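You operate a simulated robot arm through the tools that you are given. There is no shell and no other tool.

The job below is to be done with a simulated two-armed robot. You get a single attempt, and the scene is never put back.

TASK
Run both rail nuts down with the nut runner on program 2.
Fine: stand it back in its cup and switch the controller off. Set down upright: nut runner.

It is judged by the outcome, as a careful person would: the job done as asked, and still so three seconds after it is handed in. It fails if anything else is knocked over, pushed out of place, dropped, spilled or broken.

THE ROBOT
Two 7-joint arms with fingered hands on one trunk that stands fixed in place. Base frame: the origin is at the foot of the trunk, x ahead of it, y to its left, z up. Units: mm, degrees, N and s.
The left shoulder is at [21, 170, 1498], the right one opposite. With the tool pointing down near the work surface each hand reaches from about 100 to 660 mm from the base axis, measured 20 degrees to its own side. Payload 4 kg a hand.
The tool frame of a hand sits at the grasp point between the pads (the TCP): z along the fingers, y along the line on which they close. The tips reach 26 mm beyond it. The gripper opens to 132 mm; its body begins 73 mm behind the TCP. The gripper is a hand of 4 fingers: y runs from the thumb to the fingers, the wrist lies at [0, 0, -224] in the tool frame.
Orientation is that of the tool frame in the base frame, as [roll, pitch, yaw] about the fixed x, y, z axes, in that order (R = Rz(yaw) Ry(pitch) Rx(roll)). With the fingers straight down and closing along the base's y, the tool's x points along the base's -x, its y along +y and its z along -z.

THE INTERFACE
- The arms move only by the tool jog_arm. It takes "left_series", "right_series" or both (then of equal length, played together; a hand with none holds still); each is a list of rows, each a list of 6 numbers: the shift along the tool's x, y, z in mm, then the turn, a rotation vector about the tool's x, y, z in degrees. In form: [[x, y, z, ax, ay, az], ...]. A call has 1 to 20 rows; each row is the pose to reach, as a shift and turn from the pose commanded when the call began, along the tool's axes at that moment. Each row takes 0.2 s and may step no farther than 50 mm and 8.6 degrees from the row before; otherwise, the whole call is refused. Where a pose cannot be reached the arm comes as near as it can. A force on the tool above 90 N (or 10 N above the force at the start of the call, whichever is more), or a blocked arm, ends the call early, and 0.2 s more pass. In this call time passes only in rows, and 0.2 s behind the last. It gives the time, the measured TCP pose, the force on the tool (base axes), the opening and the grip force at its end, in the units of the frame above (readings bear some noise), with the torque about the TCP (base axes, N m) and any sound that the robot's microphone picked up.
- Cameras (640 x 400 px; columns grow to the right, rows downward): "scene" is now at [88.7, -37.4, 1666.8]; the picture's right is [-0.46, -0.89, 0.00], its down [-0.54, 0.28, -0.79] and it looks along [0.71, -0.36, -0.61] (base axes); focal length 314 px, centre (320, 200). "left" rides on the left gripper at [-68, 2, -97] in its tool frame; the picture's right is [-0.02, -1.00, 0.00], its down [0.82, -0.02, -0.58] and it looks along [0.58, -0.01, 0.82] (tool axes); focal length 270 px, centre (320, 200). "right" rides on the right gripper at [68, 2, -97] in its tool frame; the picture's right is [-0.03, 1.00, 0.00], its down [-0.82, -0.02, -0.58] and it looks along [-0.58, -0.01, 0.82] (tool axes); focal length 270 px, centre (320, 200). There is no depth. A picture from a camera that has moved, and an enlarged one, comes with that camera's place and axes in the base frame and with its lens.
- grab_frame(camera): a new picture of that camera. No time passes.
- move_column(by): moves the trunk up (or, below 0, down) by that many mm; the arms and the scene camera ride with it, the base frame stays. It gives what a move gives, with no picture.
- set_fingers(finger1, finger2, finger3, thumb_bend, hand): sets how far each is bent, from 0 (flat) to 1 (curled in); at 0.3 the hand is open as for a grip, at 0.7 the pads meet at the TCP. One left out holds its place. A second passes; each finger stops where it meets its share of the squeeze, and holds until it gets a number again. It is the only way to open and close the hand. It gives what a move gives, with no picture; readings hold the bend of each and the force on the fingers (four entries, about 0 where the hand has none), thumb and palm.
- pan_tilt(pan, tilt): turns the head with the scene camera to pan (to the left, within 86 degrees either way) and tilt (down, from -29 to 69), counted from straight ahead of the robot (the tilt from the chest, where the trunk bows). It gives what a move gives.
- zoom(camera, box): a new picture of the part [left, top, right, bottom] of that camera's present view, enlarged. No time passes.
- finish_job(): hands the job in; it is judged then, once.

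Nothing tells you positions but the pictures and the camera data. Unless the task says otherwise, let go and move clear before handing in.

The tools are called after "Request:" as a command line: name --argument value ..., lists and objects as JSON in quotes. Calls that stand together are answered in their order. jog_arm: Moves the arms, as the interface text tells. Its arguments: {"type":"object","properties":{"left_series":{"type":"array","items":{"type":"array","items":{"type":"number"}}},"right_series":{"type":"array","items":{"type":"array","items":{"type":"number"}}}},"required":[]} The other tools are called the same way: move_column (by) moves the trunk up or down; set_fingers (finger1, finger2, finger3, thumb_bend, hand) moves the fingers one by one; pan_tilt (pan, tilt) turns the head that bears the scene camera; grab_frame (camera) takes a picture; zoom (camera, box) takes an enlarged picture of a part of a camera's view; finish_job () hands the job in.

At the start:

```text
clock: 0.0
left_tcp_pos: [398.7, -10.7, 1417.6]
left_orientation: [-179.9, -0.1, -179.9]
left_wrist_force: [0.2, -0.1, -0.1]
left_torque: [0.01, -0.01, -0.02]
left_grip_width: 131.5
left_gripper_force: 0.0
left_shape: jaw
left_bend: [0.3, 0.3, 0.3, 0.3]
left_finger forces: [0.0, 0.0, 0.0, 0.0, 0.0, 0.0]
right_tcp_pos: [350.8, -393.3, 1347.2]
right_orientation: [180.0, -0.1, 179.9]
right_wrist_force: [0.2, -0.4, -0.5]
right_torque: [-0.01, 0.0, -0.01]
right_grip_width: 131.8
right_gripper_force: 0.2
right_shape: jaw
right_bend: [0.3, 0.3, 0.3, 0.3]
right_finger forces: [0.0, 0.0, 0.0, 0.0, 0.0, 0.0]
trunk travel left (down, up): [-725.0, 30.0]
head pan, tilt (commanded): [-27.3, 37.4]
```

scene: 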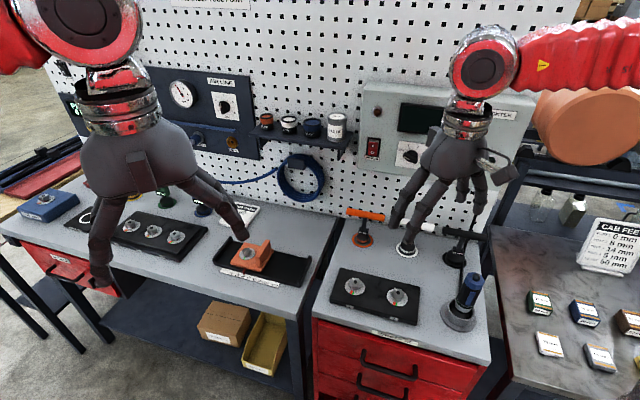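
right: 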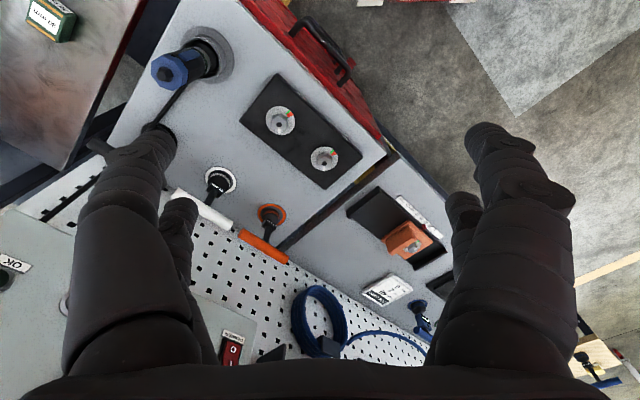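
left: 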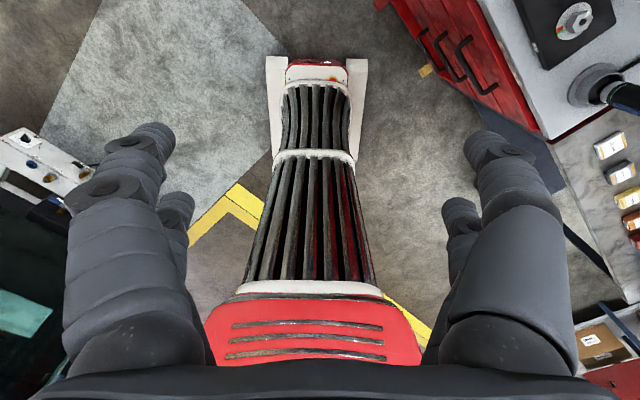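

I see a bench with a controller box on the pegboard, a black rail plate with two nuts, and a blue nut runner in a cup. I'll look closer at everything before I move.

Request:
zoom --camera "scene" --box '[300, 60, 560, 222]'

Request:
zoom --camera "scene" --box '[310, 200, 510, 350]'

Request:
zoom --camera "scene" --box '[0, 100, 330, 306]'

Request:
zoom --camera "right" --box '[80, 0, 400, 200]'

```text
2.46 times, centred on (430, 141) of scene
camera zoom: at [88.7, -37.4, 1666.8], right [-0.46, -0.89, 0.0], down [-0.54, 0.28, -0.79], along [0.71, -0.36, -0.61], focal length 774 px, centre (49, 345)
```

zoom: 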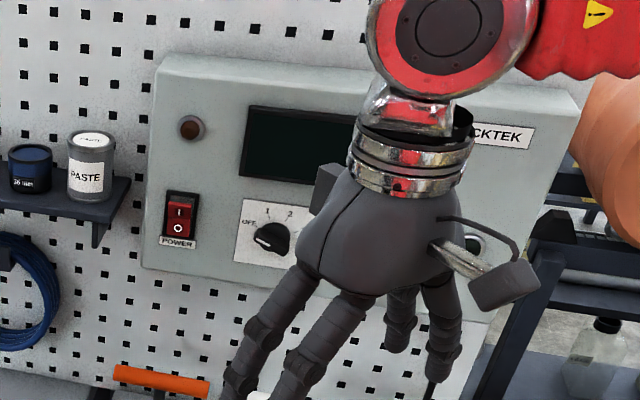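

```text
2.67 times, centred on (410, 275) of scene
camera zoom: at [88.7, -37.4, 1666.8], right [-0.46, -0.89, 0.0], down [-0.54, 0.28, -0.79], along [0.71, -0.36, -0.61], focal length 838 px, centre (80, 0)
```

zoom: 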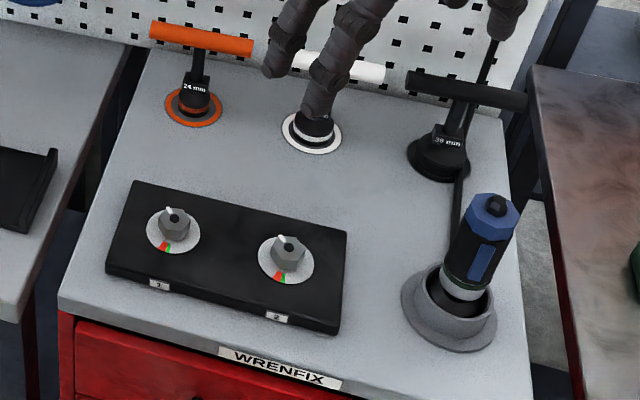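

```text
1.94 times, centred on (165, 203) of scene
camera zoom: at [88.7, -37.4, 1666.8], right [-0.46, -0.89, 0.0], down [-0.54, 0.28, -0.79], along [0.71, -0.36, -0.61], focal length 609 px, centre (621, 194)
```

zoom: 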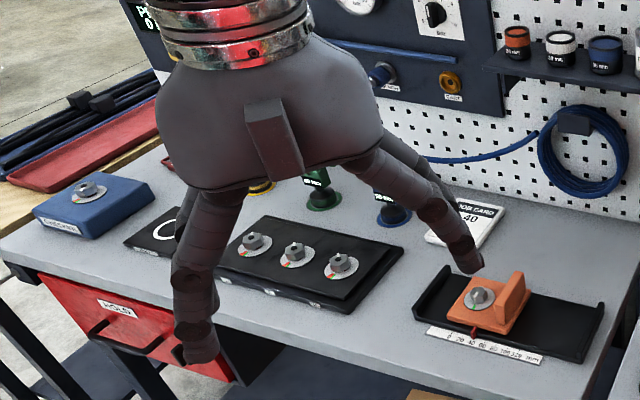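

```text
2.00 times, centred on (240, 100) of right
camera zoom: at [282.1, -391.4, 1443.8], right [0.03, 1.0, 0.0], down [0.82, -0.02, 0.58], along [0.58, -0.02, -0.82], focal length 541 px, centre (480, 400)
```

zoom: 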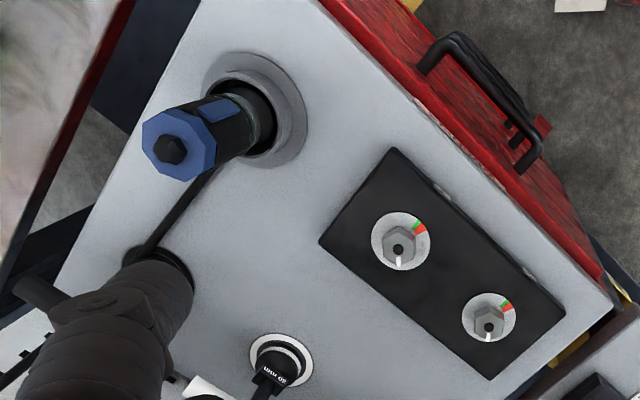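

The nut runner stands in its grey cup at about (343, -590), the rail nuts are near (553, -390) and (463, -475) at z≈920, and the controller is hidden behind the right hand. I'll move the right hand aside, which also lets its camera look at the runner.

Request:
jog_arm --right_series '[[24, -33, 15, 0, 0, 0], [48, -67, 30, 0, 0, 0], [72, -100, 45, 0, 0, 0], [96, -134, 60, 0, 0, 0], [120, -167, 75, 0, 0, 0]]'

Request:
grab_frame --camera "scene"

Request:
grab_frame --camera "right"

```text
clock: 1.2
left_tcp_pos: [396.7, -7.6, 1418.1]
left_orientation: [-179.9, -0.1, -179.9]
left_wrist_force: [-0.6, 1.3, 0.8]
left_torque: [-0.04, -0.01, 0.0]
left_grip_width: 131.5
left_gripper_force: 0.1
left_shape: jaw
left_bend: [0.3, 0.3, 0.3, 0.3]
left_finger forces: [0.0, 0.0, 0.1, 0.1, 0.0, 0.0]
right_tcp_pos: [229.5, -561.6, 1274.9]
right_orientation: [-179.9, 0.1, 179.9]
right_wrist_force: [0.1, 0.5, 0.2]
right_torque: [0.0, -0.06, -0.01]
right_grip_width: 132.1
right_gripper_force: 0.0
right_shape: jaw
right_bend: [0.3, 0.3, 0.3, 0.3]
right_finger forces: [0.1, 0.0, 0.0, 0.0, 0.0, 0.1]
trunk travel left (down, up): [-725.0, 30.0]
head pan, tilt (commanded): [-27.3, 37.4]
```

```text
taken
camera scene: at [87.3, -36.5, 1666.9], right [-0.46, -0.89, 0.0], down [-0.54, 0.28, -0.79], along [0.71, -0.36, -0.61], focal length 314 px, centre (320, 200)
```

scene: 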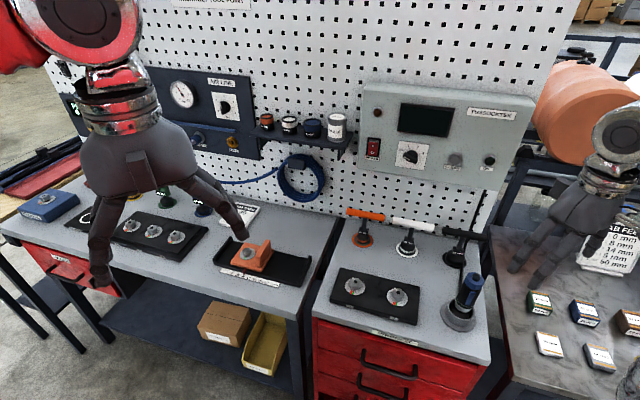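

```text
taken
camera right: at [160.5, -559.3, 1371.4], right [0.03, 1.0, 0.0], down [0.82, -0.02, 0.58], along [0.58, -0.02, -0.82], focal length 270 px, centre (320, 200)
```

right: 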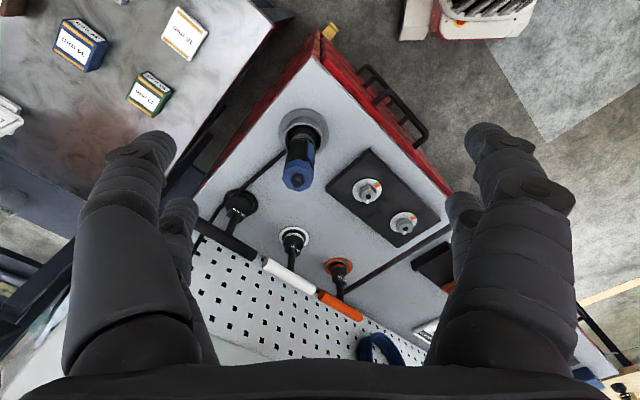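

Request:
zoom --camera "scene" --box '[350, 75, 530, 187]'

Request:
zoom --camera "scene" --box '[320, 200, 500, 340]'

Request:
zoom --camera "right" --box '[220, 90, 460, 320]'

Request:
zoom --camera "scene" --box '[150, 0, 360, 130]'

Request:
zoom --camera "scene" --box '[200, 195, 330, 290]'

Request:
zoom --camera "scene" --box '[500, 200, 640, 400]'

```text
3.56 times, centred on (440, 131) of scene
camera zoom: at [87.3, -36.5, 1666.9], right [-0.46, -0.89, 0.0], down [-0.54, 0.28, -0.79], along [0.71, -0.36, -0.61], focal length 1117 px, centre (-107, 445)
```

zoom: 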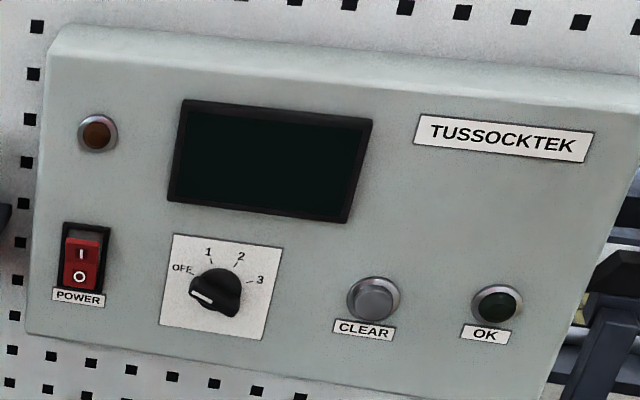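

```text
2.86 times, centred on (410, 270) of scene
camera zoom: at [87.3, -36.5, 1666.9], right [-0.46, -0.89, 0.0], down [-0.54, 0.28, -0.79], along [0.71, -0.36, -0.61], focal length 898 px, centre (63, 0)
```

zoom: 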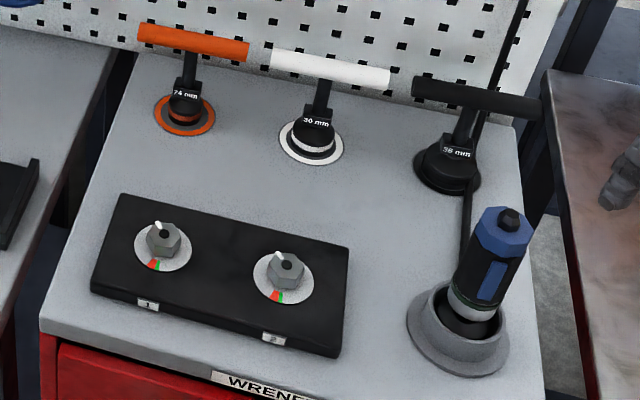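

```text
1.74 times, centred on (340, 205) of right
camera zoom: at [160.5, -559.3, 1371.4], right [0.03, 1.0, 0.0], down [0.82, -0.02, 0.58], along [0.58, -0.02, -0.82], focal length 470 px, centre (285, 191)
```

zoom: 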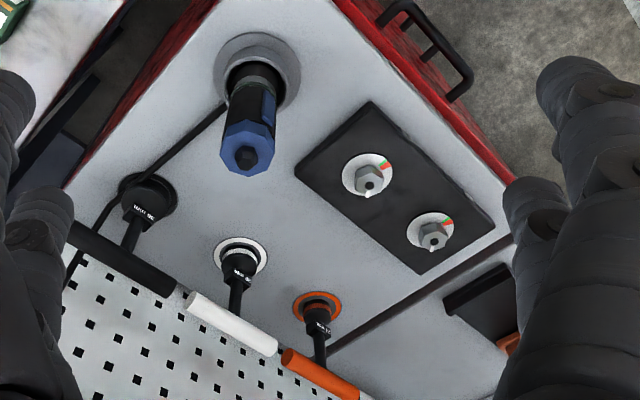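

```text
3.05 times, centred on (255, 65) of scene
camera zoom: at [87.3, -36.5, 1666.9], right [-0.46, -0.89, 0.0], down [-0.54, 0.28, -0.79], along [0.71, -0.36, -0.61], focal length 958 px, centre (518, 611)
```

zoom: 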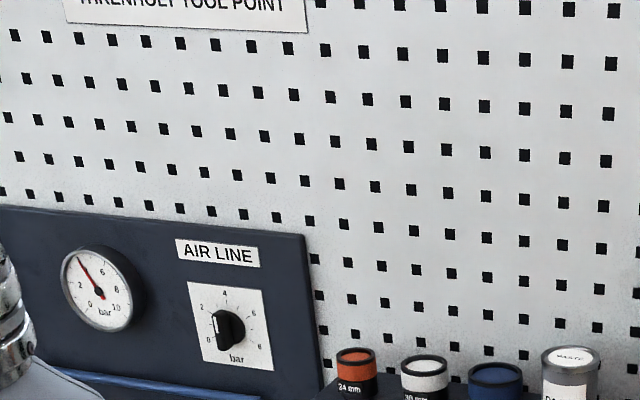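

```text
4.21 times, centred on (265, 242) of scene
camera zoom: at [87.3, -36.5, 1666.9], right [-0.46, -0.89, 0.0], down [-0.54, 0.28, -0.79], along [0.71, -0.36, -0.61], focal length 1323 px, centre (552, 21)
```

zoom: 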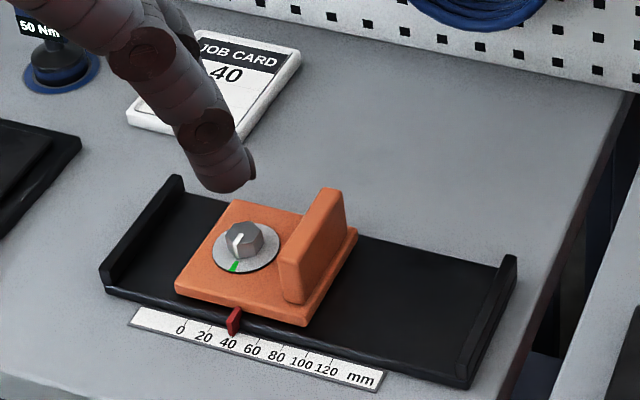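

```text
2.00 times, centred on (570, 300) of scene
camera zoom: at [87.3, -36.5, 1666.9], right [-0.46, -0.89, 0.0], down [-0.54, 0.28, -0.79], along [0.71, -0.36, -0.61], focal length 628 px, centre (-180, 0)
```

zoom: 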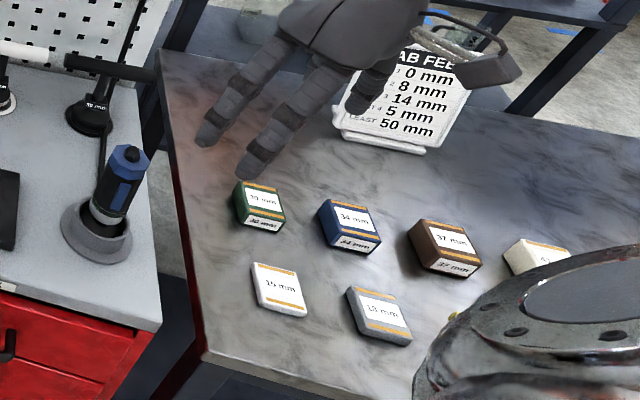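

Request:
zoom --camera "scene" --box '[360, 125, 440, 175]'

Request:
zoom --camera "scene" --box '[430, 260, 510, 340]'

Request:
zoom --camera "scene" --box '[330, 260, 420, 330]'

Request:
zoom --camera "right" --box '[260, 100, 350, 200]'

Request:
zoom --camera "right" --box '[320, 140, 440, 250]'

```text
8.00 times, centred on (400, 150) of scene
camera zoom: at [87.3, -36.5, 1666.9], right [-0.46, -0.89, 0.0], down [-0.54, 0.28, -0.79], along [0.71, -0.36, -0.61], focal length 2514 px, centre (-320, 600)
```

zoom: 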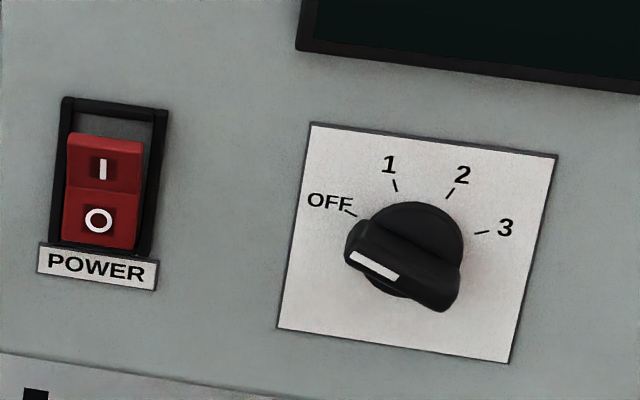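

```text
5.00 times, centred on (470, 300) of scene
camera zoom: at [87.3, -36.5, 1666.9], right [-0.46, -0.89, 0.0], down [-0.54, 0.28, -0.79], along [0.71, -0.36, -0.61], focal length 1571 px, centre (-430, -300)
```

zoom: 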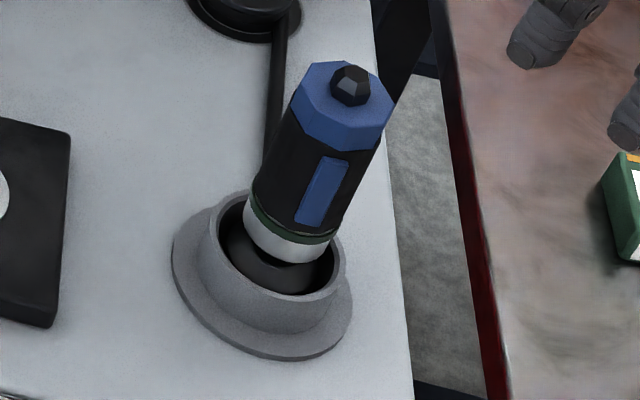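

```text
5.71 times, centred on (375, 295) of scene
camera zoom: at [87.3, -36.5, 1666.9], right [-0.46, -0.89, 0.0], down [-0.54, 0.28, -0.79], along [0.71, -0.36, -0.61], focal length 1796 px, centre (6, -343)
```

zoom: 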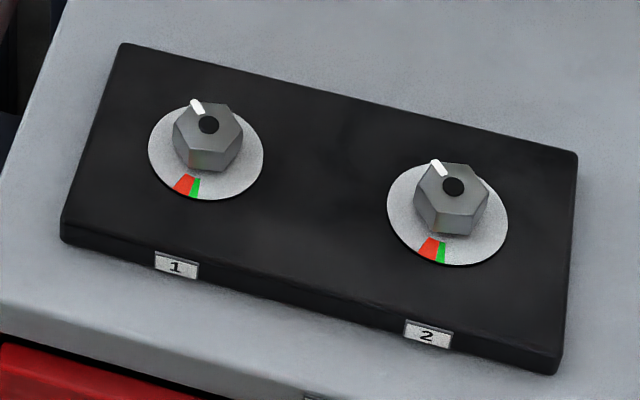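

```text
4.00 times, centred on (305, 150) of right
camera zoom: at [160.5, -559.3, 1371.4], right [0.03, 1.0, 0.0], down [0.82, -0.02, 0.58], along [0.58, -0.02, -0.82], focal length 1081 px, centre (380, 400)
```

zoom: 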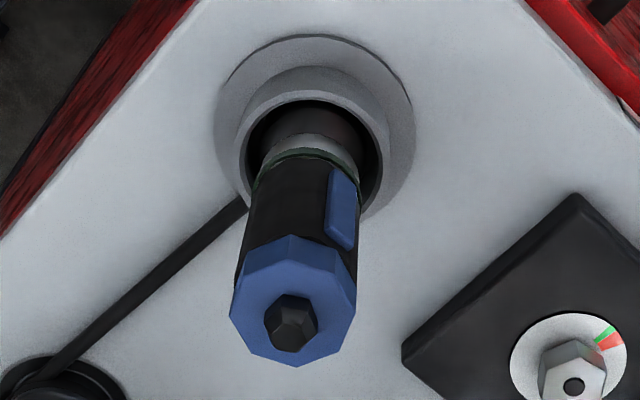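

```text
3.64 times, centred on (380, 195) of right
camera zoom: at [160.5, -559.3, 1371.4], right [0.03, 1.0, 0.0], down [0.82, -0.02, 0.58], along [0.58, -0.02, -0.82], focal length 983 px, centre (102, 218)
```

zoom: 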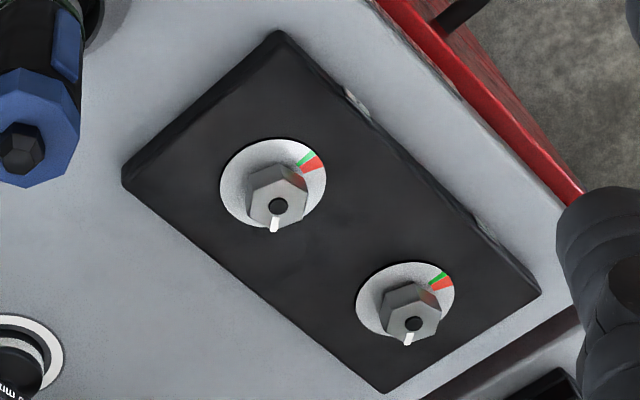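

The controller shows POWER at O, the knob at OFF and a dark display. The runner has a blue trigger paddle on its bench-front side. Before I plan a grip, I'll bend one finger in free air to learn which digit sits where.

Request:
set_fingers --hand "right" --finger1 0.6

Request:
grab_frame --camera "right"

Request:
zoom --camera "scene" --box '[480, 80, 640, 290]'

```text
clock: 2.2
left_tcp_pos: [399.1, -9.3, 1419.0]
left_orientation: [-179.9, -0.1, -179.9]
left_wrist_force: [-0.7, -0.2, 0.2]
left_torque: [0.02, 0.0, -0.02]
left_grip_width: 131.7
left_gripper_force: 0.0
left_shape: jaw
left_bend: [0.3, 0.3, 0.3, 0.3]
left_finger forces: [0.0, 0.0, 0.0, 0.1, 0.0, 0.1]
right_tcp_pos: [230.3, -561.0, 1273.9]
right_orientation: [180.0, 0.0, 179.9]
right_wrist_force: [0.5, 0.1, -0.1]
right_torque: [0.0, 0.04, 0.03]
right_grip_width: 83.5
right_gripper_force: 0.1
right_shape: fingers
right_bend: [0.6, 0.3, 0.3, 0.3]
right_finger forces: [0.0, 0.1, 0.0, 0.0, 0.1, 0.1]
trunk travel left (down, up): [-725.0, 30.0]
head pan, tilt (commanded): [-27.3, 37.4]
```

```text
taken
camera right: at [161.8, -559.3, 1371.0], right [0.03, 1.0, 0.0], down [0.82, -0.02, 0.58], along [0.58, -0.02, -0.82], focal length 270 px, centre (320, 200)
```

right: 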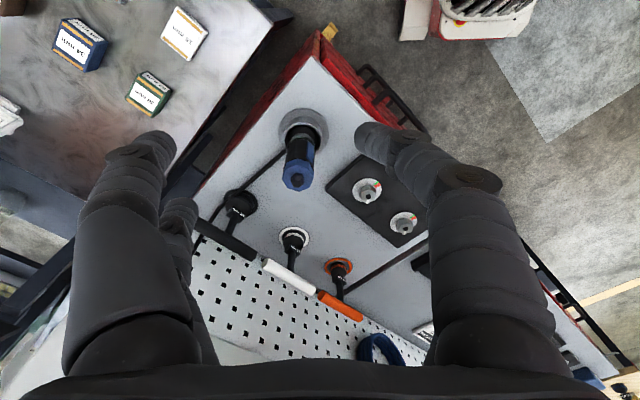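

```text
1.90 times, centred on (560, 185) of scene
camera zoom: at [88.4, -37.2, 1666.8], right [-0.46, -0.89, 0.0], down [-0.54, 0.28, -0.79], along [0.71, -0.36, -0.61], focal length 598 px, centre (-137, 229)
```

zoom: 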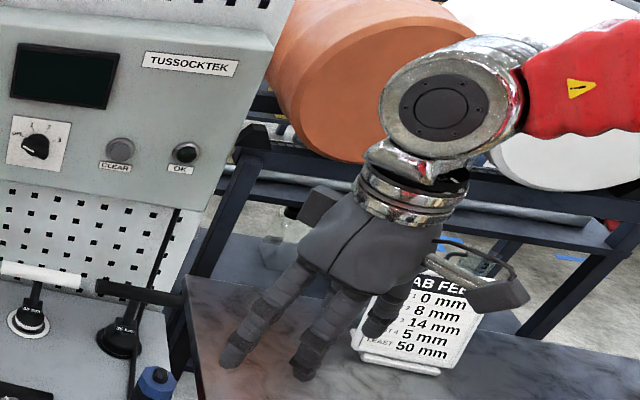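

Request:
set_fingers --hand "right" --finger1 0.3 --finger2 0.6

Request:
grab_frame --camera "right"

Request:
set_fingers --hand "right" --finger2 0.3 --finger3 0.6

Request:
grab_frame --camera "right"

Request:
set_fingers --hand "right" --finger3 0.3 --thumb_bend 0.6

Request:
grab_frame --camera "right"

```text
clock: 3.2
left_tcp_pos: [399.2, -9.4, 1417.6]
left_orientation: [-179.9, -0.1, -180.0]
left_wrist_force: [0.8, 0.0, 1.0]
left_torque: [0.0, -0.02, 0.02]
left_grip_width: 131.8
left_gripper_force: 0.0
left_shape: jaw
left_bend: [0.3, 0.3, 0.3, 0.3]
left_finger forces: [0.1, 0.1, 0.1, 0.0, 0.0, 0.1]
right_tcp_pos: [231.1, -561.5, 1275.0]
right_orientation: [180.0, 0.0, 179.9]
right_wrist_force: [-0.2, -0.1, 0.3]
right_torque: [-0.02, 0.0, -0.01]
right_grip_width: 132.7
right_gripper_force: 0.0
right_shape: fingers
right_bend: [0.3, 0.6, 0.3, 0.3]
right_finger forces: [0.0, 0.0, 0.0, 0.1, 0.0, 0.1]
trunk travel left (down, up): [-725.0, 30.0]
head pan, tilt (commanded): [-27.3, 37.4]
```

```text
taken
camera right: at [161.8, -559.5, 1371.0], right [0.03, 1.0, 0.0], down [0.82, -0.02, 0.58], along [0.58, -0.02, -0.82], focal length 270 px, centre (320, 200)
```

right: 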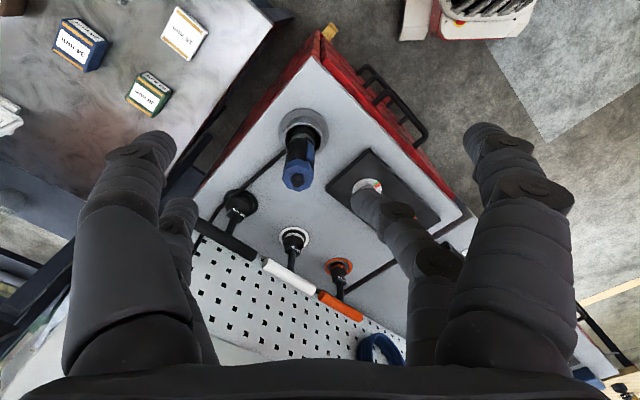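

```text
clock: 4.2
left_tcp_pos: [399.4, -9.7, 1418.1]
left_orientation: [-179.9, -0.1, -179.9]
left_wrist_force: [-0.8, -0.2, 0.1]
left_torque: [-0.01, 0.0, 0.04]
left_grip_width: 131.8
left_gripper_force: 0.1
left_shape: jaw
left_bend: [0.3, 0.3, 0.3, 0.3]
left_finger forces: [0.0, 0.1, 0.0, 0.0, 0.0, 0.1]
right_tcp_pos: [229.5, -561.1, 1274.2]
right_orientation: [-180.0, 0.1, 179.9]
right_wrist_force: [0.9, 0.6, 0.0]
right_torque: [0.04, 0.04, 0.0]
right_grip_width: 132.4
right_gripper_force: 0.0
right_shape: fingers
right_bend: [0.3, 0.3, 0.6, 0.3]
right_finger forces: [0.0, 0.0, 0.0, 0.0, 0.0, 0.0]
trunk travel left (down, up): [-725.0, 30.0]
head pan, tilt (commanded): [-27.3, 37.4]
```

```text
taken
camera right: at [161.8, -559.5, 1371.0], right [0.03, 1.0, 0.0], down [0.82, -0.02, 0.58], along [0.58, -0.02, -0.82], focal length 270 px, centre (320, 200)
```

right: 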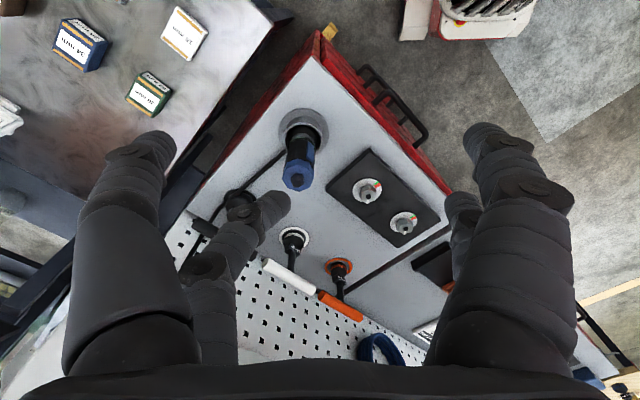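

```text
clock: 5.2
left_tcp_pos: [398.3, -10.1, 1418.7]
left_orientation: [-179.9, -0.1, -179.9]
left_wrist_force: [0.5, -0.2, -0.4]
left_torque: [-0.01, 0.02, -0.04]
left_grip_width: 131.8
left_gripper_force: 0.1
left_shape: jaw
left_bend: [0.3, 0.3, 0.3, 0.3]
left_finger forces: [0.0, 0.0, 0.1, 0.0, 0.0, 0.1]
right_tcp_pos: [229.9, -560.6, 1275.4]
right_orientation: [179.9, -0.1, 179.8]
right_wrist_force: [-0.7, 0.7, -0.2]
right_torque: [0.01, -0.03, 0.01]
right_grip_width: 82.4
right_gripper_force: 0.0
right_shape: fingers
right_bend: [0.3, 0.3, 0.3, 0.6]
right_finger forces: [0.0, 0.1, 0.1, 0.1, 0.0, 0.0]
trunk travel left (down, up): [-725.0, 30.0]
head pan, tilt (commanded): [-27.3, 37.4]
```

```text
taken
camera right: at [161.8, -559.5, 1371.0], right [0.03, 1.0, 0.0], down [0.82, -0.02, 0.58], along [0.58, -0.02, -0.82], focal length 270 px, centre (320, 200)
```

right: 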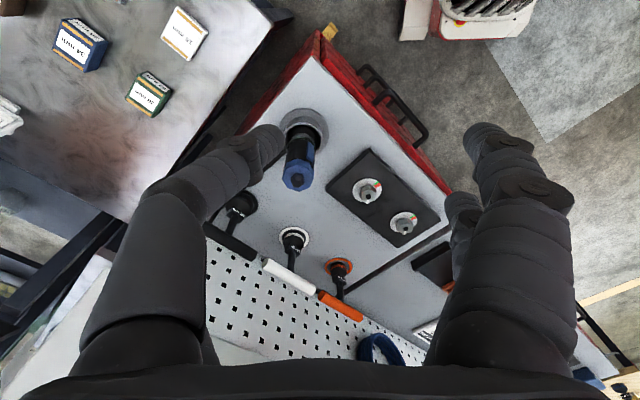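

The hand is a 2x2: thumb opposite finger1 on the camera side, finger3 opposite finger2 on the far side. I'll open the thumb, turn the hand 45° to square up with the bench, and look at the runner's paddle from the front.

Request:
set_fingers --hand "right" --finger1 0.3 --finger2 0.3 --finger3 0.3 --thumb_bend 0.3

Request:
jog_arm --right_series '[[-6, 8, 16, 0, 0, 7.5], [-12, 16, 32, 0, 0, 15], [-18, 24, 48, 0, 0, 22.5], [-25, 32, 64, 0, 0, 30], [-32, 39, 80, 0, 0, 37.5], [-38, 46, 95, 0, 0, 45]]'

Request:
grab_frame --camera "right"

Request:
grab_frame --camera "scene"

```text
clock: 6.2
left_tcp_pos: [399.1, -9.4, 1418.1]
left_orientation: [180.0, -0.1, -179.9]
left_wrist_force: [-0.2, 0.8, -0.1]
left_torque: [-0.02, 0.01, -0.03]
left_grip_width: 132.0
left_gripper_force: 0.0
left_shape: jaw
left_bend: [0.3, 0.3, 0.3, 0.3]
left_finger forces: [0.0, 0.1, 0.0, 0.0, 0.1, 0.0]
right_tcp_pos: [230.8, -560.3, 1274.1]
right_orientation: [180.0, 0.0, 179.8]
right_wrist_force: [-0.1, 0.3, -1.0]
right_torque: [-0.01, 0.0, 0.02]
right_grip_width: 132.2
right_gripper_force: 0.1
right_shape: fingers
right_bend: [0.3, 0.3, 0.3, 0.3]
right_finger forces: [0.0, 0.0, 0.0, 0.0, 0.0, 0.0]
trunk travel left (down, up): [-725.0, 30.0]
head pan, tilt (commanded): [-27.3, 37.4]
```

```text
clock: 7.6
left_tcp_pos: [399.1, -8.7, 1417.9]
left_orientation: [179.9, -0.2, -179.9]
left_wrist_force: [-0.3, 0.8, -0.3]
left_torque: [0.0, -0.01, -0.01]
left_grip_width: 131.9
left_gripper_force: 0.1
left_shape: jaw
left_bend: [0.3, 0.3, 0.3, 0.3]
left_finger forces: [0.0, 0.0, 0.0, 0.1, 0.0, 0.1]
right_tcp_pos: [268.5, -514.2, 1177.8]
right_orientation: [180.0, 0.0, 134.7]
right_wrist_force: [-0.1, 0.4, -0.1]
right_torque: [0.0, 0.01, 0.01]
right_grip_width: 132.6
right_gripper_force: 0.0
right_shape: fingers
right_bend: [0.3, 0.3, 0.3, 0.3]
right_finger forces: [0.0, 0.0, 0.1, 0.0, 0.1, 0.0]
trunk travel left (down, up): [-725.0, 30.0]
head pan, tilt (commanded): [-27.3, 37.4]
```

```text
taken
camera right: at [222.0, -464.6, 1274.5], right [0.73, 0.69, 0.0], down [0.56, -0.59, 0.58], along [0.4, -0.42, -0.82], focal length 270 px, centre (320, 200)
```

right: 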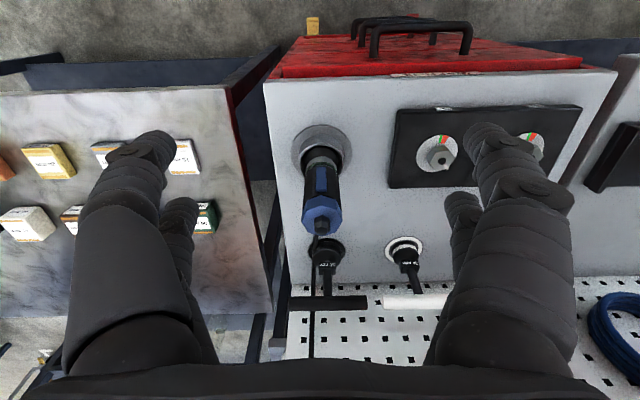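

```text
taken
camera scene: at [89.0, -37.9, 1666.7], right [-0.46, -0.89, 0.0], down [-0.54, 0.28, -0.79], along [0.7, -0.36, -0.61], focal length 314 px, centre (320, 200)
```

scene: 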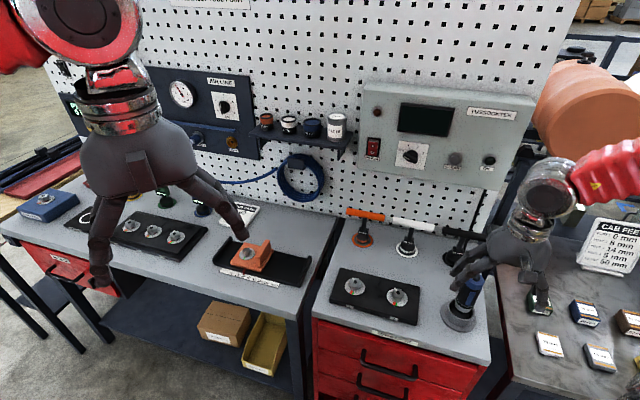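

Request:
zoom --camera "right" --box '[270, 110, 390, 250]'

Request:
zoom --camera "right" --box '[380, 80, 600, 210]'

Request:
zoom --camera "right" --box '[270, 200, 450, 360]'

```text
2.86 times, centred on (330, 180) of right
camera zoom: at [222.0, -464.6, 1274.5], right [0.73, 0.69, 0.0], down [0.56, -0.59, 0.58], along [0.4, -0.42, -0.82], focal length 772 px, centre (291, 257)
```

zoom: 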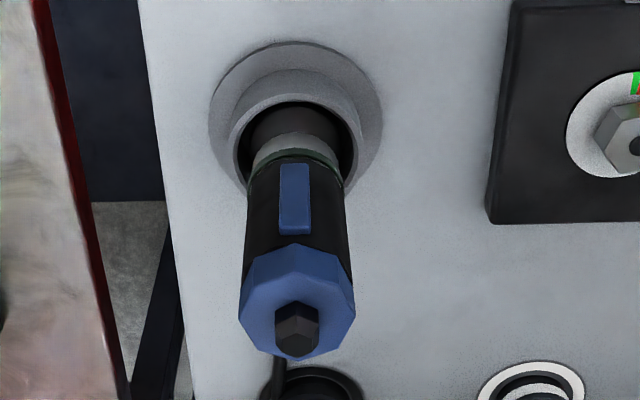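

```text
2.91 times, centred on (490, 145) of right
camera zoom: at [222.0, -464.6, 1274.5], right [0.73, 0.69, 0.0], down [0.56, -0.59, 0.58], along [0.4, -0.42, -0.82], focal length 786 px, centre (-174, 360)
```

zoom: 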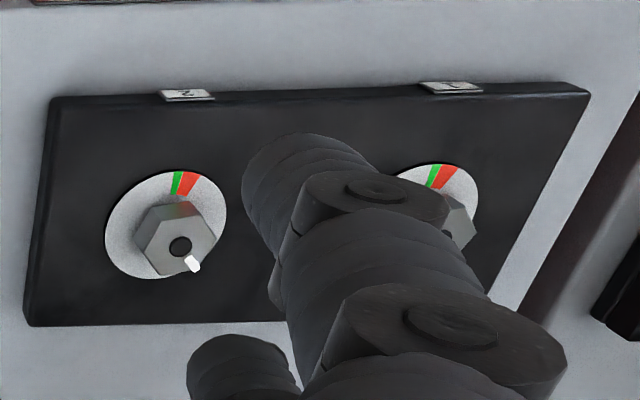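

```text
2.50 times, centred on (360, 280) of right
camera zoom: at [222.0, -464.6, 1274.5], right [0.73, 0.69, 0.0], down [0.56, -0.59, 0.58], along [0.4, -0.42, -0.82], focal length 676 px, centre (220, 0)
```

zoom: 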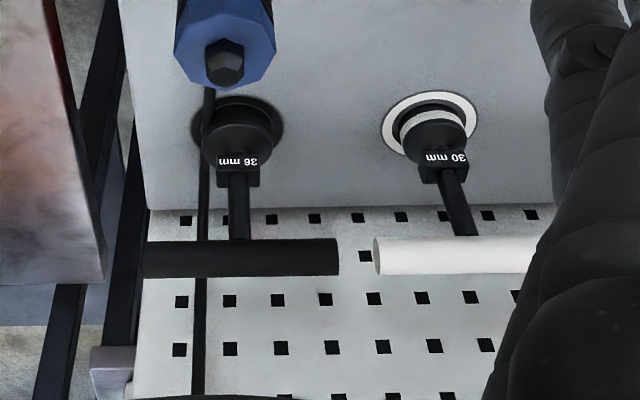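

I have the geometry: the runner is vertical at about (348, -592) with its cap at z≈1062 and the paddle facing the front, and the nut tops are at z≈937. Next I'll swing the right hand horizontal, facing the controller, so its camera can locate the switch and knob.

Request:
jog_arm --right_series '[[-4, 8, -15, 0, -7.5, 0], [-8, 16, -25, 0, -15, 0], [-12, 24, -35, 0, -22.5, 0], [-16, 32, -45, 0, -30, 0], [-20, 40, -55, 0, -37.5, 0], [-24, 48, -62, 0, -45, 0], [-28, 56, -62, 0, -52.5, 0], [-32, 64, -62, 0, -60, 0], [-36, 72, -62, 0, -67.5, 0], [-40, 80, -62, 0, -75, 0], [-44, 88, -62, 0, -82.5, 0], [-47, 94, -62, 0, -90, 0]]'

Request:
grab_frame --camera "right"

Request:
grab_frame --camera "scene"

```text
clock: 10.2
left_tcp_pos: [397.8, -9.2, 1417.5]
left_orientation: [-179.9, -0.1, -179.9]
left_wrist_force: [-0.1, 0.3, -0.5]
left_torque: [-0.04, 0.04, 0.03]
left_grip_width: 132.3
left_gripper_force: 0.1
left_shape: jaw
left_bend: [0.3, 0.3, 0.3, 0.3]
left_finger forces: [0.0, 0.0, 0.1, 0.0, 0.1, 0.1]
right_tcp_pos: [419.3, -511.1, 1507.2]
right_orientation: [-172.2, 80.8, 142.8]
right_wrist_force: [0.6, -0.2, 0.8]
right_torque: [0.0, 0.01, 0.01]
right_grip_width: 132.8
right_gripper_force: 0.0
right_shape: fingers
right_bend: [0.3, 0.3, 0.3, 0.3]
right_finger forces: [0.1, 0.0, 0.0, 0.0, 0.0, 0.0]
right hand out of reach, approached as far as the arm can: row 2, 3, 6, 7, 8, 9, 10, 11, 12
trunk travel left (down, up): [-725.0, 30.0]
head pan, tilt (commanded): [-27.3, 37.4]
```

```text
taken
camera right: at [344.7, -434.8, 1454.9], right [0.71, 0.71, 0.0], down [-0.31, 0.31, 0.9], along [0.63, -0.64, 0.44], focal length 270 px, centre (320, 200)
```

right: 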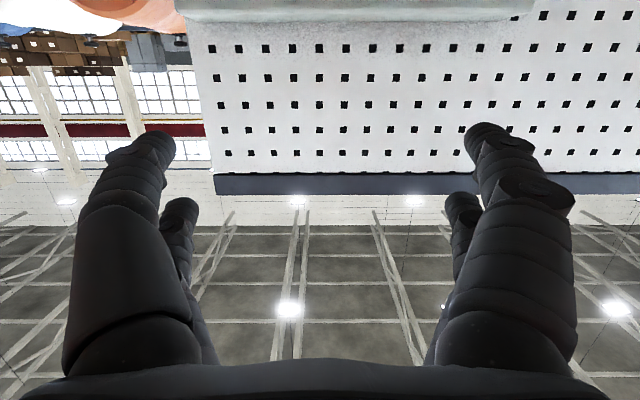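

```text
taken
camera scene: at [88.5, -36.6, 1666.8], right [-0.46, -0.89, 0.0], down [-0.54, 0.28, -0.79], along [0.71, -0.36, -0.61], focal length 314 px, centre (320, 200)
```

scene: 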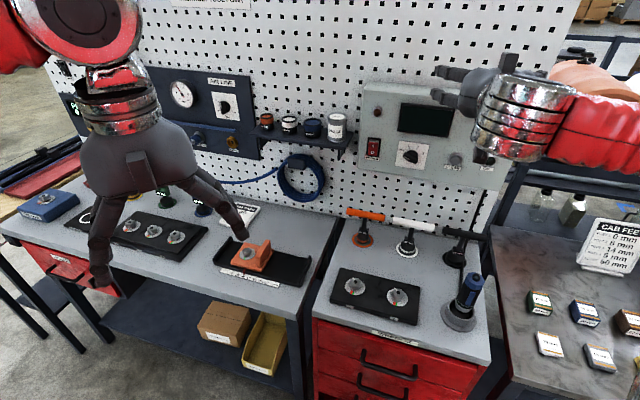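

The hand ended up too high because that pose was folded too close to the shoulder. I'll extend it forward a little to see how the arm answers from here.

Request:
jog_arm --right_series '[[0, 0, 40, 0, 0, 0], [0, 0, 80, 0, 0, 0], [0, 0, 120, 0, 0, 0]]'

```text
clock: 11.2
left_tcp_pos: [398.2, -7.8, 1418.9]
left_orientation: [-179.9, 0.0, -179.9]
left_wrist_force: [0.6, -0.2, 0.0]
left_torque: [-0.01, 0.02, 0.01]
left_grip_width: 131.8
left_gripper_force: 0.1
left_shape: jaw
left_bend: [0.3, 0.3, 0.3, 0.3]
left_finger forces: [0.0, 0.1, 0.1, 0.0, 0.1, 0.0]
right_tcp_pos: [455.6, -626.2, 1645.6]
right_orientation: [81.4, 75.9, 34.5]
right_wrist_force: [-0.5, -0.1, 0.2]
right_torque: [-0.03, 0.04, -0.02]
right_grip_width: 132.8
right_gripper_force: 0.1
right_shape: fingers
right_bend: [0.3, 0.3, 0.3, 0.3]
right_finger forces: [0.0, 0.0, 0.1, 0.0, 0.1, 0.0]
right hand out of reach, approached as far as the arm can: row 1, 2, 3
trunk travel left (down, up): [-725.0, 30.0]
head pan, tilt (commanded): [-27.3, 37.4]
stopped in row 3 (right hand): the arm was blocked; the commanded pose is now the measured one
```

Request:
grab_frame --camera "scene"

Request:
grab_frame --camera "right"

Request:
grab_frame --camera "left"

```text
taken
camera scene: at [88.3, -35.7, 1666.8], right [-0.46, -0.89, 0.0], down [-0.54, 0.28, -0.79], along [0.71, -0.37, -0.61], focal length 314 px, centre (320, 200)
```

scene: 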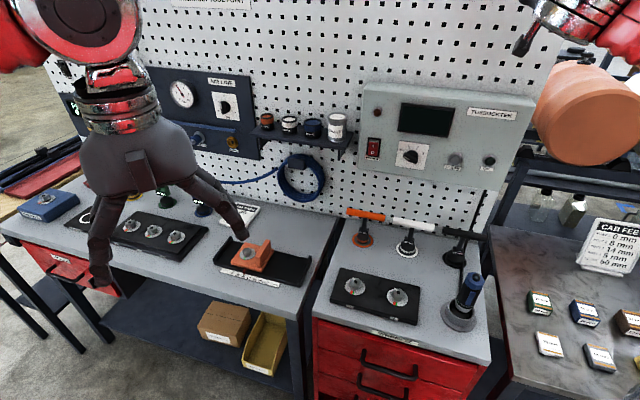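

```text
taken
camera right: at [405.6, -544.0, 1576.6], right [0.7, 0.66, 0.26], down [-0.57, 0.3, 0.77], along [0.43, -0.69, 0.59], focal length 270 px, centre (320, 200)
```

right: 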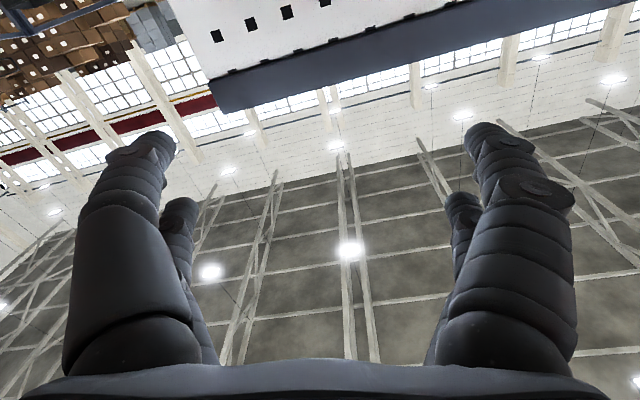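

```text
taken
camera left: at [467.3, -5.9, 1515.3], right [0.03, -1.0, 0.0], down [-0.82, -0.02, 0.58], along [-0.58, -0.02, -0.82], focal length 270 px, centre (320, 200)
```

left: 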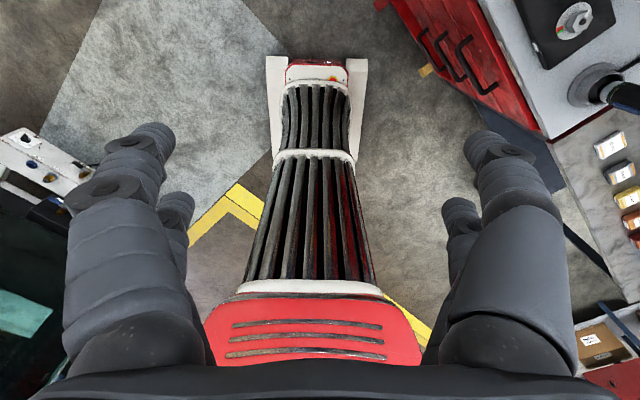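

Request:
pan_tilt --pan -60 --tilt 10

Request:
grab_frame --camera "scene"

```text
clock: 12.2
left_tcp_pos: [399.7, -9.0, 1419.8]
left_orientation: [-180.0, -0.1, -180.0]
left_wrist_force: [-0.4, -0.6, -0.4]
left_torque: [0.03, 0.01, -0.05]
left_grip_width: 131.8
left_gripper_force: 0.1
left_shape: jaw
left_bend: [0.3, 0.3, 0.3, 0.3]
left_finger forces: [0.0, 0.0, 0.0, 0.0, 0.0, 0.1]
right_tcp_pos: [455.9, -627.1, 1646.4]
right_orientation: [81.6, 75.8, 34.7]
right_wrist_force: [0.5, -1.0, -0.5]
right_torque: [0.0, 0.0, 0.0]
right_grip_width: 132.7
right_gripper_force: 0.0
right_shape: fingers
right_bend: [0.3, 0.3, 0.3, 0.3]
right_finger forces: [0.0, 0.1, 0.0, 0.0, 0.0, 0.0]
trunk travel left (down, up): [-725.0, 30.0]
head pan, tilt (commanded): [-60.0, 10.0]
```

```text
taken
camera scene: at [58.1, -77.8, 1710.6], right [-0.87, -0.5, 0.0], down [-0.09, 0.15, -0.98], along [0.49, -0.85, -0.17], focal length 314 px, centre (320, 200)
```

scene: 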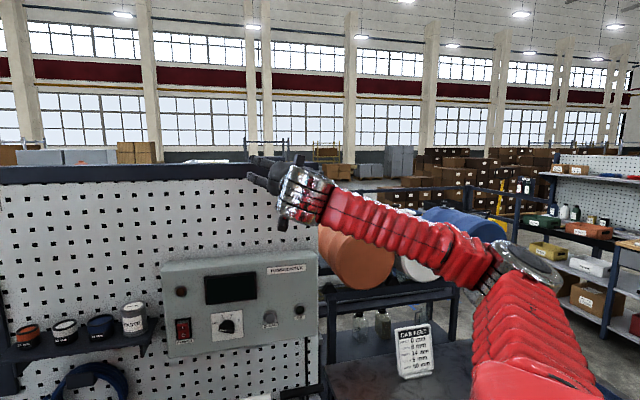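

The right elbow is out to the side with the hand high above the controller. I'll lower it in small steps in front of the controller while levelling the roll.

Request:
jog_arm --right_series '[[36, -10, -4, 0, 0, -2], [72, -20, -8, 0, 0, -4], [108, -30, -12, 0, 0, -6], [144, -40, -16, 0, 0, -8], [180, -50, -20, 0, 0, -10], [216, -60, -24, 0, 0, -12], [252, -70, -26, 0, 0, -14], [288, -80, -28, 0, 0, -15.3]]'

Request:
grab_frame --camera "scene"

Request:
grab_frame --camera "right"

```text
clock: 14.0
left_tcp_pos: [398.8, -10.1, 1418.4]
left_orientation: [-180.0, -0.1, -179.9]
left_wrist_force: [0.1, -0.1, -1.0]
left_torque: [-0.01, -0.01, -0.03]
left_grip_width: 131.9
left_gripper_force: 0.1
left_shape: jaw
left_bend: [0.3, 0.3, 0.3, 0.3]
left_finger forces: [0.0, 0.1, 0.0, 0.0, 0.0, 0.1]
right_tcp_pos: [419.6, -630.4, 1539.7]
right_orientation: [-168.6, 84.8, 145.3]
right_wrist_force: [0.3, 0.1, -0.3]
right_torque: [-0.02, -0.01, 0.02]
right_grip_width: 132.9
right_gripper_force: 0.1
right_shape: fingers
right_bend: [0.3, 0.3, 0.3, 0.3]
right_finger forces: [0.1, 0.1, 0.1, 0.1, 0.0, 0.1]
right hand out of reach, approached as far as the arm can: row 1, 2, 3, 4, 5, 6, 7, 8
trunk travel left (down, up): [-725.0, 30.0]
head pan, tilt (commanded): [-60.0, 10.0]
```

```text
taken
camera scene: at [58.6, -78.3, 1710.6], right [-0.87, -0.5, 0.0], down [-0.09, 0.15, -0.98], along [0.49, -0.85, -0.17], focal length 314 px, centre (320, 200)
```

scene: 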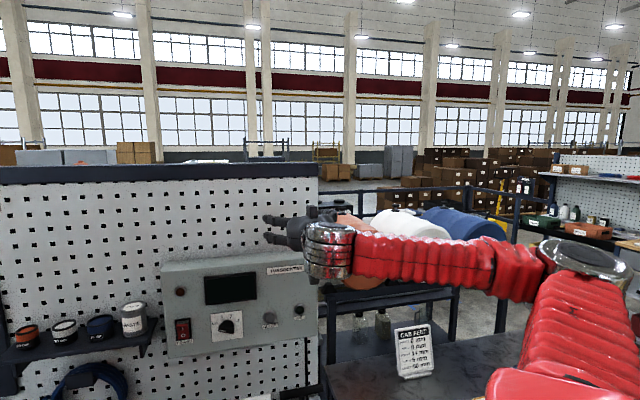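

```text
taken
camera right: at [349.1, -556.1, 1480.3], right [0.72, 0.69, 0.01], down [-0.35, 0.36, 0.86], along [0.6, -0.63, 0.5], focal length 270 px, centre (320, 200)
```

right: 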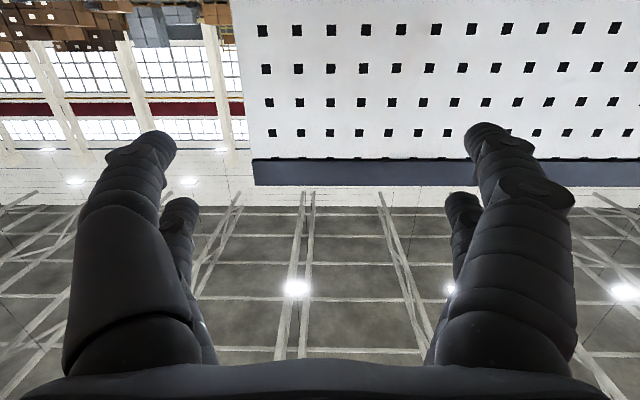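

The level pose keeps hitting joint limits because the elbow is out to the right. I'll bring the hand back to fingers-down so I can approach the controller tilted instead of square on.

Request:
jog_arm --right_series '[[5, 5, -7, 0, 7.5, 0], [10, 9, -14, 0, 15, 0], [15, 14, -21, 0, 22.5, 0], [20, 19, -28, 0, 30, 0], [25, 23, -35, 0, 37.5, 0], [30, 28, -42, 0, 45, 0], [35, 33, -49, 0, 52.5, 0], [40, 38, -56, 0, 60, 0], [45, 42, -63, 0, 67.5, 0], [50, 47, -70, 0, 75, 0], [55, 52, -77, 0, 82.5, 0], [60, 56, -84, 0, 90, 0]]'

Request:
grab_frame --camera "scene"

```text
clock: 16.6
left_tcp_pos: [400.0, -9.5, 1419.0]
left_orientation: [-179.9, -0.1, 180.0]
left_wrist_force: [0.2, 0.7, -0.3]
left_torque: [-0.03, 0.0, 0.01]
left_grip_width: 131.7
left_gripper_force: 0.0
left_shape: jaw
left_bend: [0.3, 0.3, 0.3, 0.3]
left_finger forces: [0.1, 0.1, 0.0, 0.0, 0.1, 0.1]
right_tcp_pos: [394.8, -533.0, 1487.8]
right_orientation: [-179.1, -5.2, 133.8]
right_wrist_force: [-0.1, -1.3, 0.5]
right_torque: [0.03, 0.0, -0.01]
right_grip_width: 132.7
right_gripper_force: 0.0
right_shape: fingers
right_bend: [0.3, 0.3, 0.3, 0.3]
right_finger forces: [0.0, 0.1, 0.0, 0.0, 0.1, 0.0]
trunk travel left (down, up): [-725.0, 30.0]
head pan, tilt (commanded): [-60.0, 10.0]
```

```text
taken
camera scene: at [58.9, -78.0, 1710.6], right [-0.87, -0.5, 0.0], down [-0.09, 0.15, -0.98], along [0.49, -0.85, -0.17], focal length 314 px, centre (320, 200)
```

scene: 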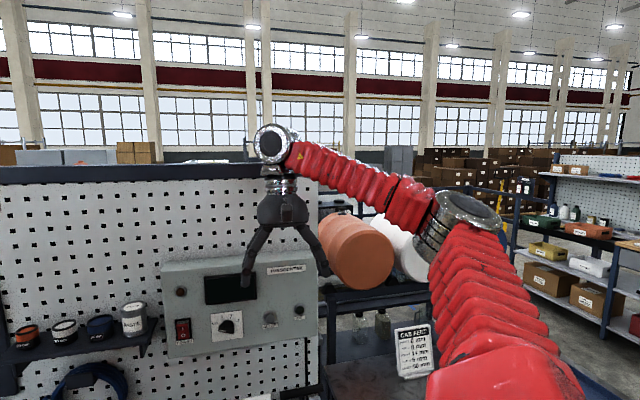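

Fingers-down works. I'll move over toward the controller with the hand tilted about 45° forward, so the finger2/finger3 pair leads and the wrist camera looks straight at the panel.

Request:
jog_arm --right_series '[[-17, 23, 27, 0, -7.1, 0], [-34, 46, 54, 0, -14.2, 0], [-51, 69, 81, 0, -21.3, 0], [-68, 92, 108, 0, -28.4, 0], [-85, 115, 135, 0, -35.5, 0], [-102, 138, 162, 0, -42.6, 0], [-118, 160, 188, 0, -50, 0]]'

Request:
grab_frame --camera "scene"

Request:
grab_frame --camera "right"

```text
clock: 18.2
left_tcp_pos: [401.4, -9.8, 1418.1]
left_orientation: [-180.0, 0.0, -180.0]
left_wrist_force: [-0.5, -0.3, -0.1]
left_torque: [0.02, 0.01, 0.02]
left_grip_width: 131.8
left_gripper_force: 0.1
left_shape: jaw
left_bend: [0.3, 0.3, 0.3, 0.3]
left_finger forces: [0.1, 0.0, 0.0, 0.0, 0.0, 0.0]
right_tcp_pos: [578.1, -497.2, 1287.0]
right_orientation: [-178.8, 45.0, 134.8]
right_wrist_force: [0.5, 0.0, 0.2]
right_torque: [-0.02, 0.01, -0.03]
right_grip_width: 132.9
right_gripper_force: 0.0
right_shape: fingers
right_bend: [0.3, 0.3, 0.3, 0.3]
right_finger forces: [0.0, 0.0, 0.0, 0.1, 0.0, 0.1]
trunk travel left (down, up): [-725.0, 30.0]
head pan, tilt (commanded): [-60.0, 10.0]
```

```text
taken
camera scene: at [59.9, -78.1, 1710.5], right [-0.87, -0.5, 0.0], down [-0.09, 0.15, -0.98], along [0.49, -0.85, -0.17], focal length 314 px, centre (320, 200)
```

scene: 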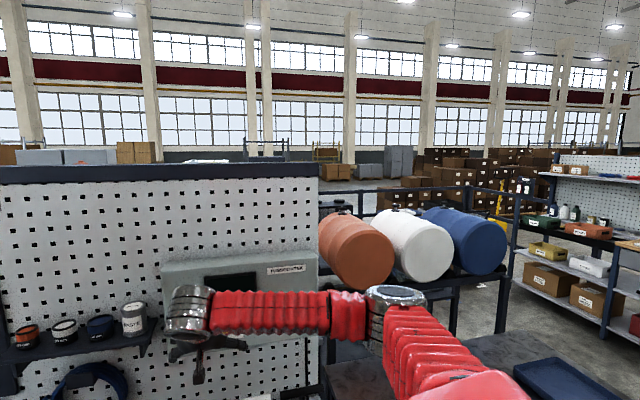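

```text
taken
camera right: at [499.1, -410.9, 1306.4], right [0.73, 0.68, 0.0], down [0.11, -0.13, 0.99], along [0.67, -0.72, -0.17], focal length 270 px, centre (320, 200)
```

right: 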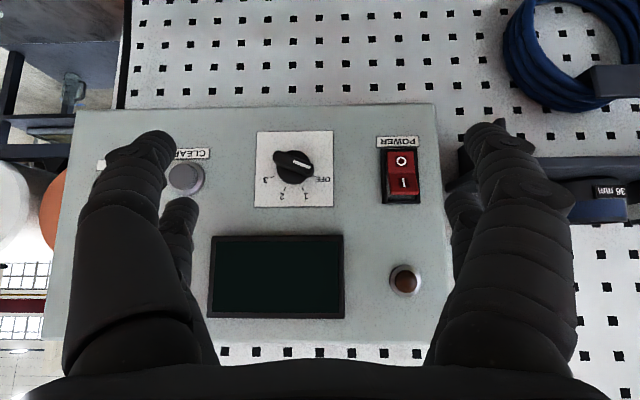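

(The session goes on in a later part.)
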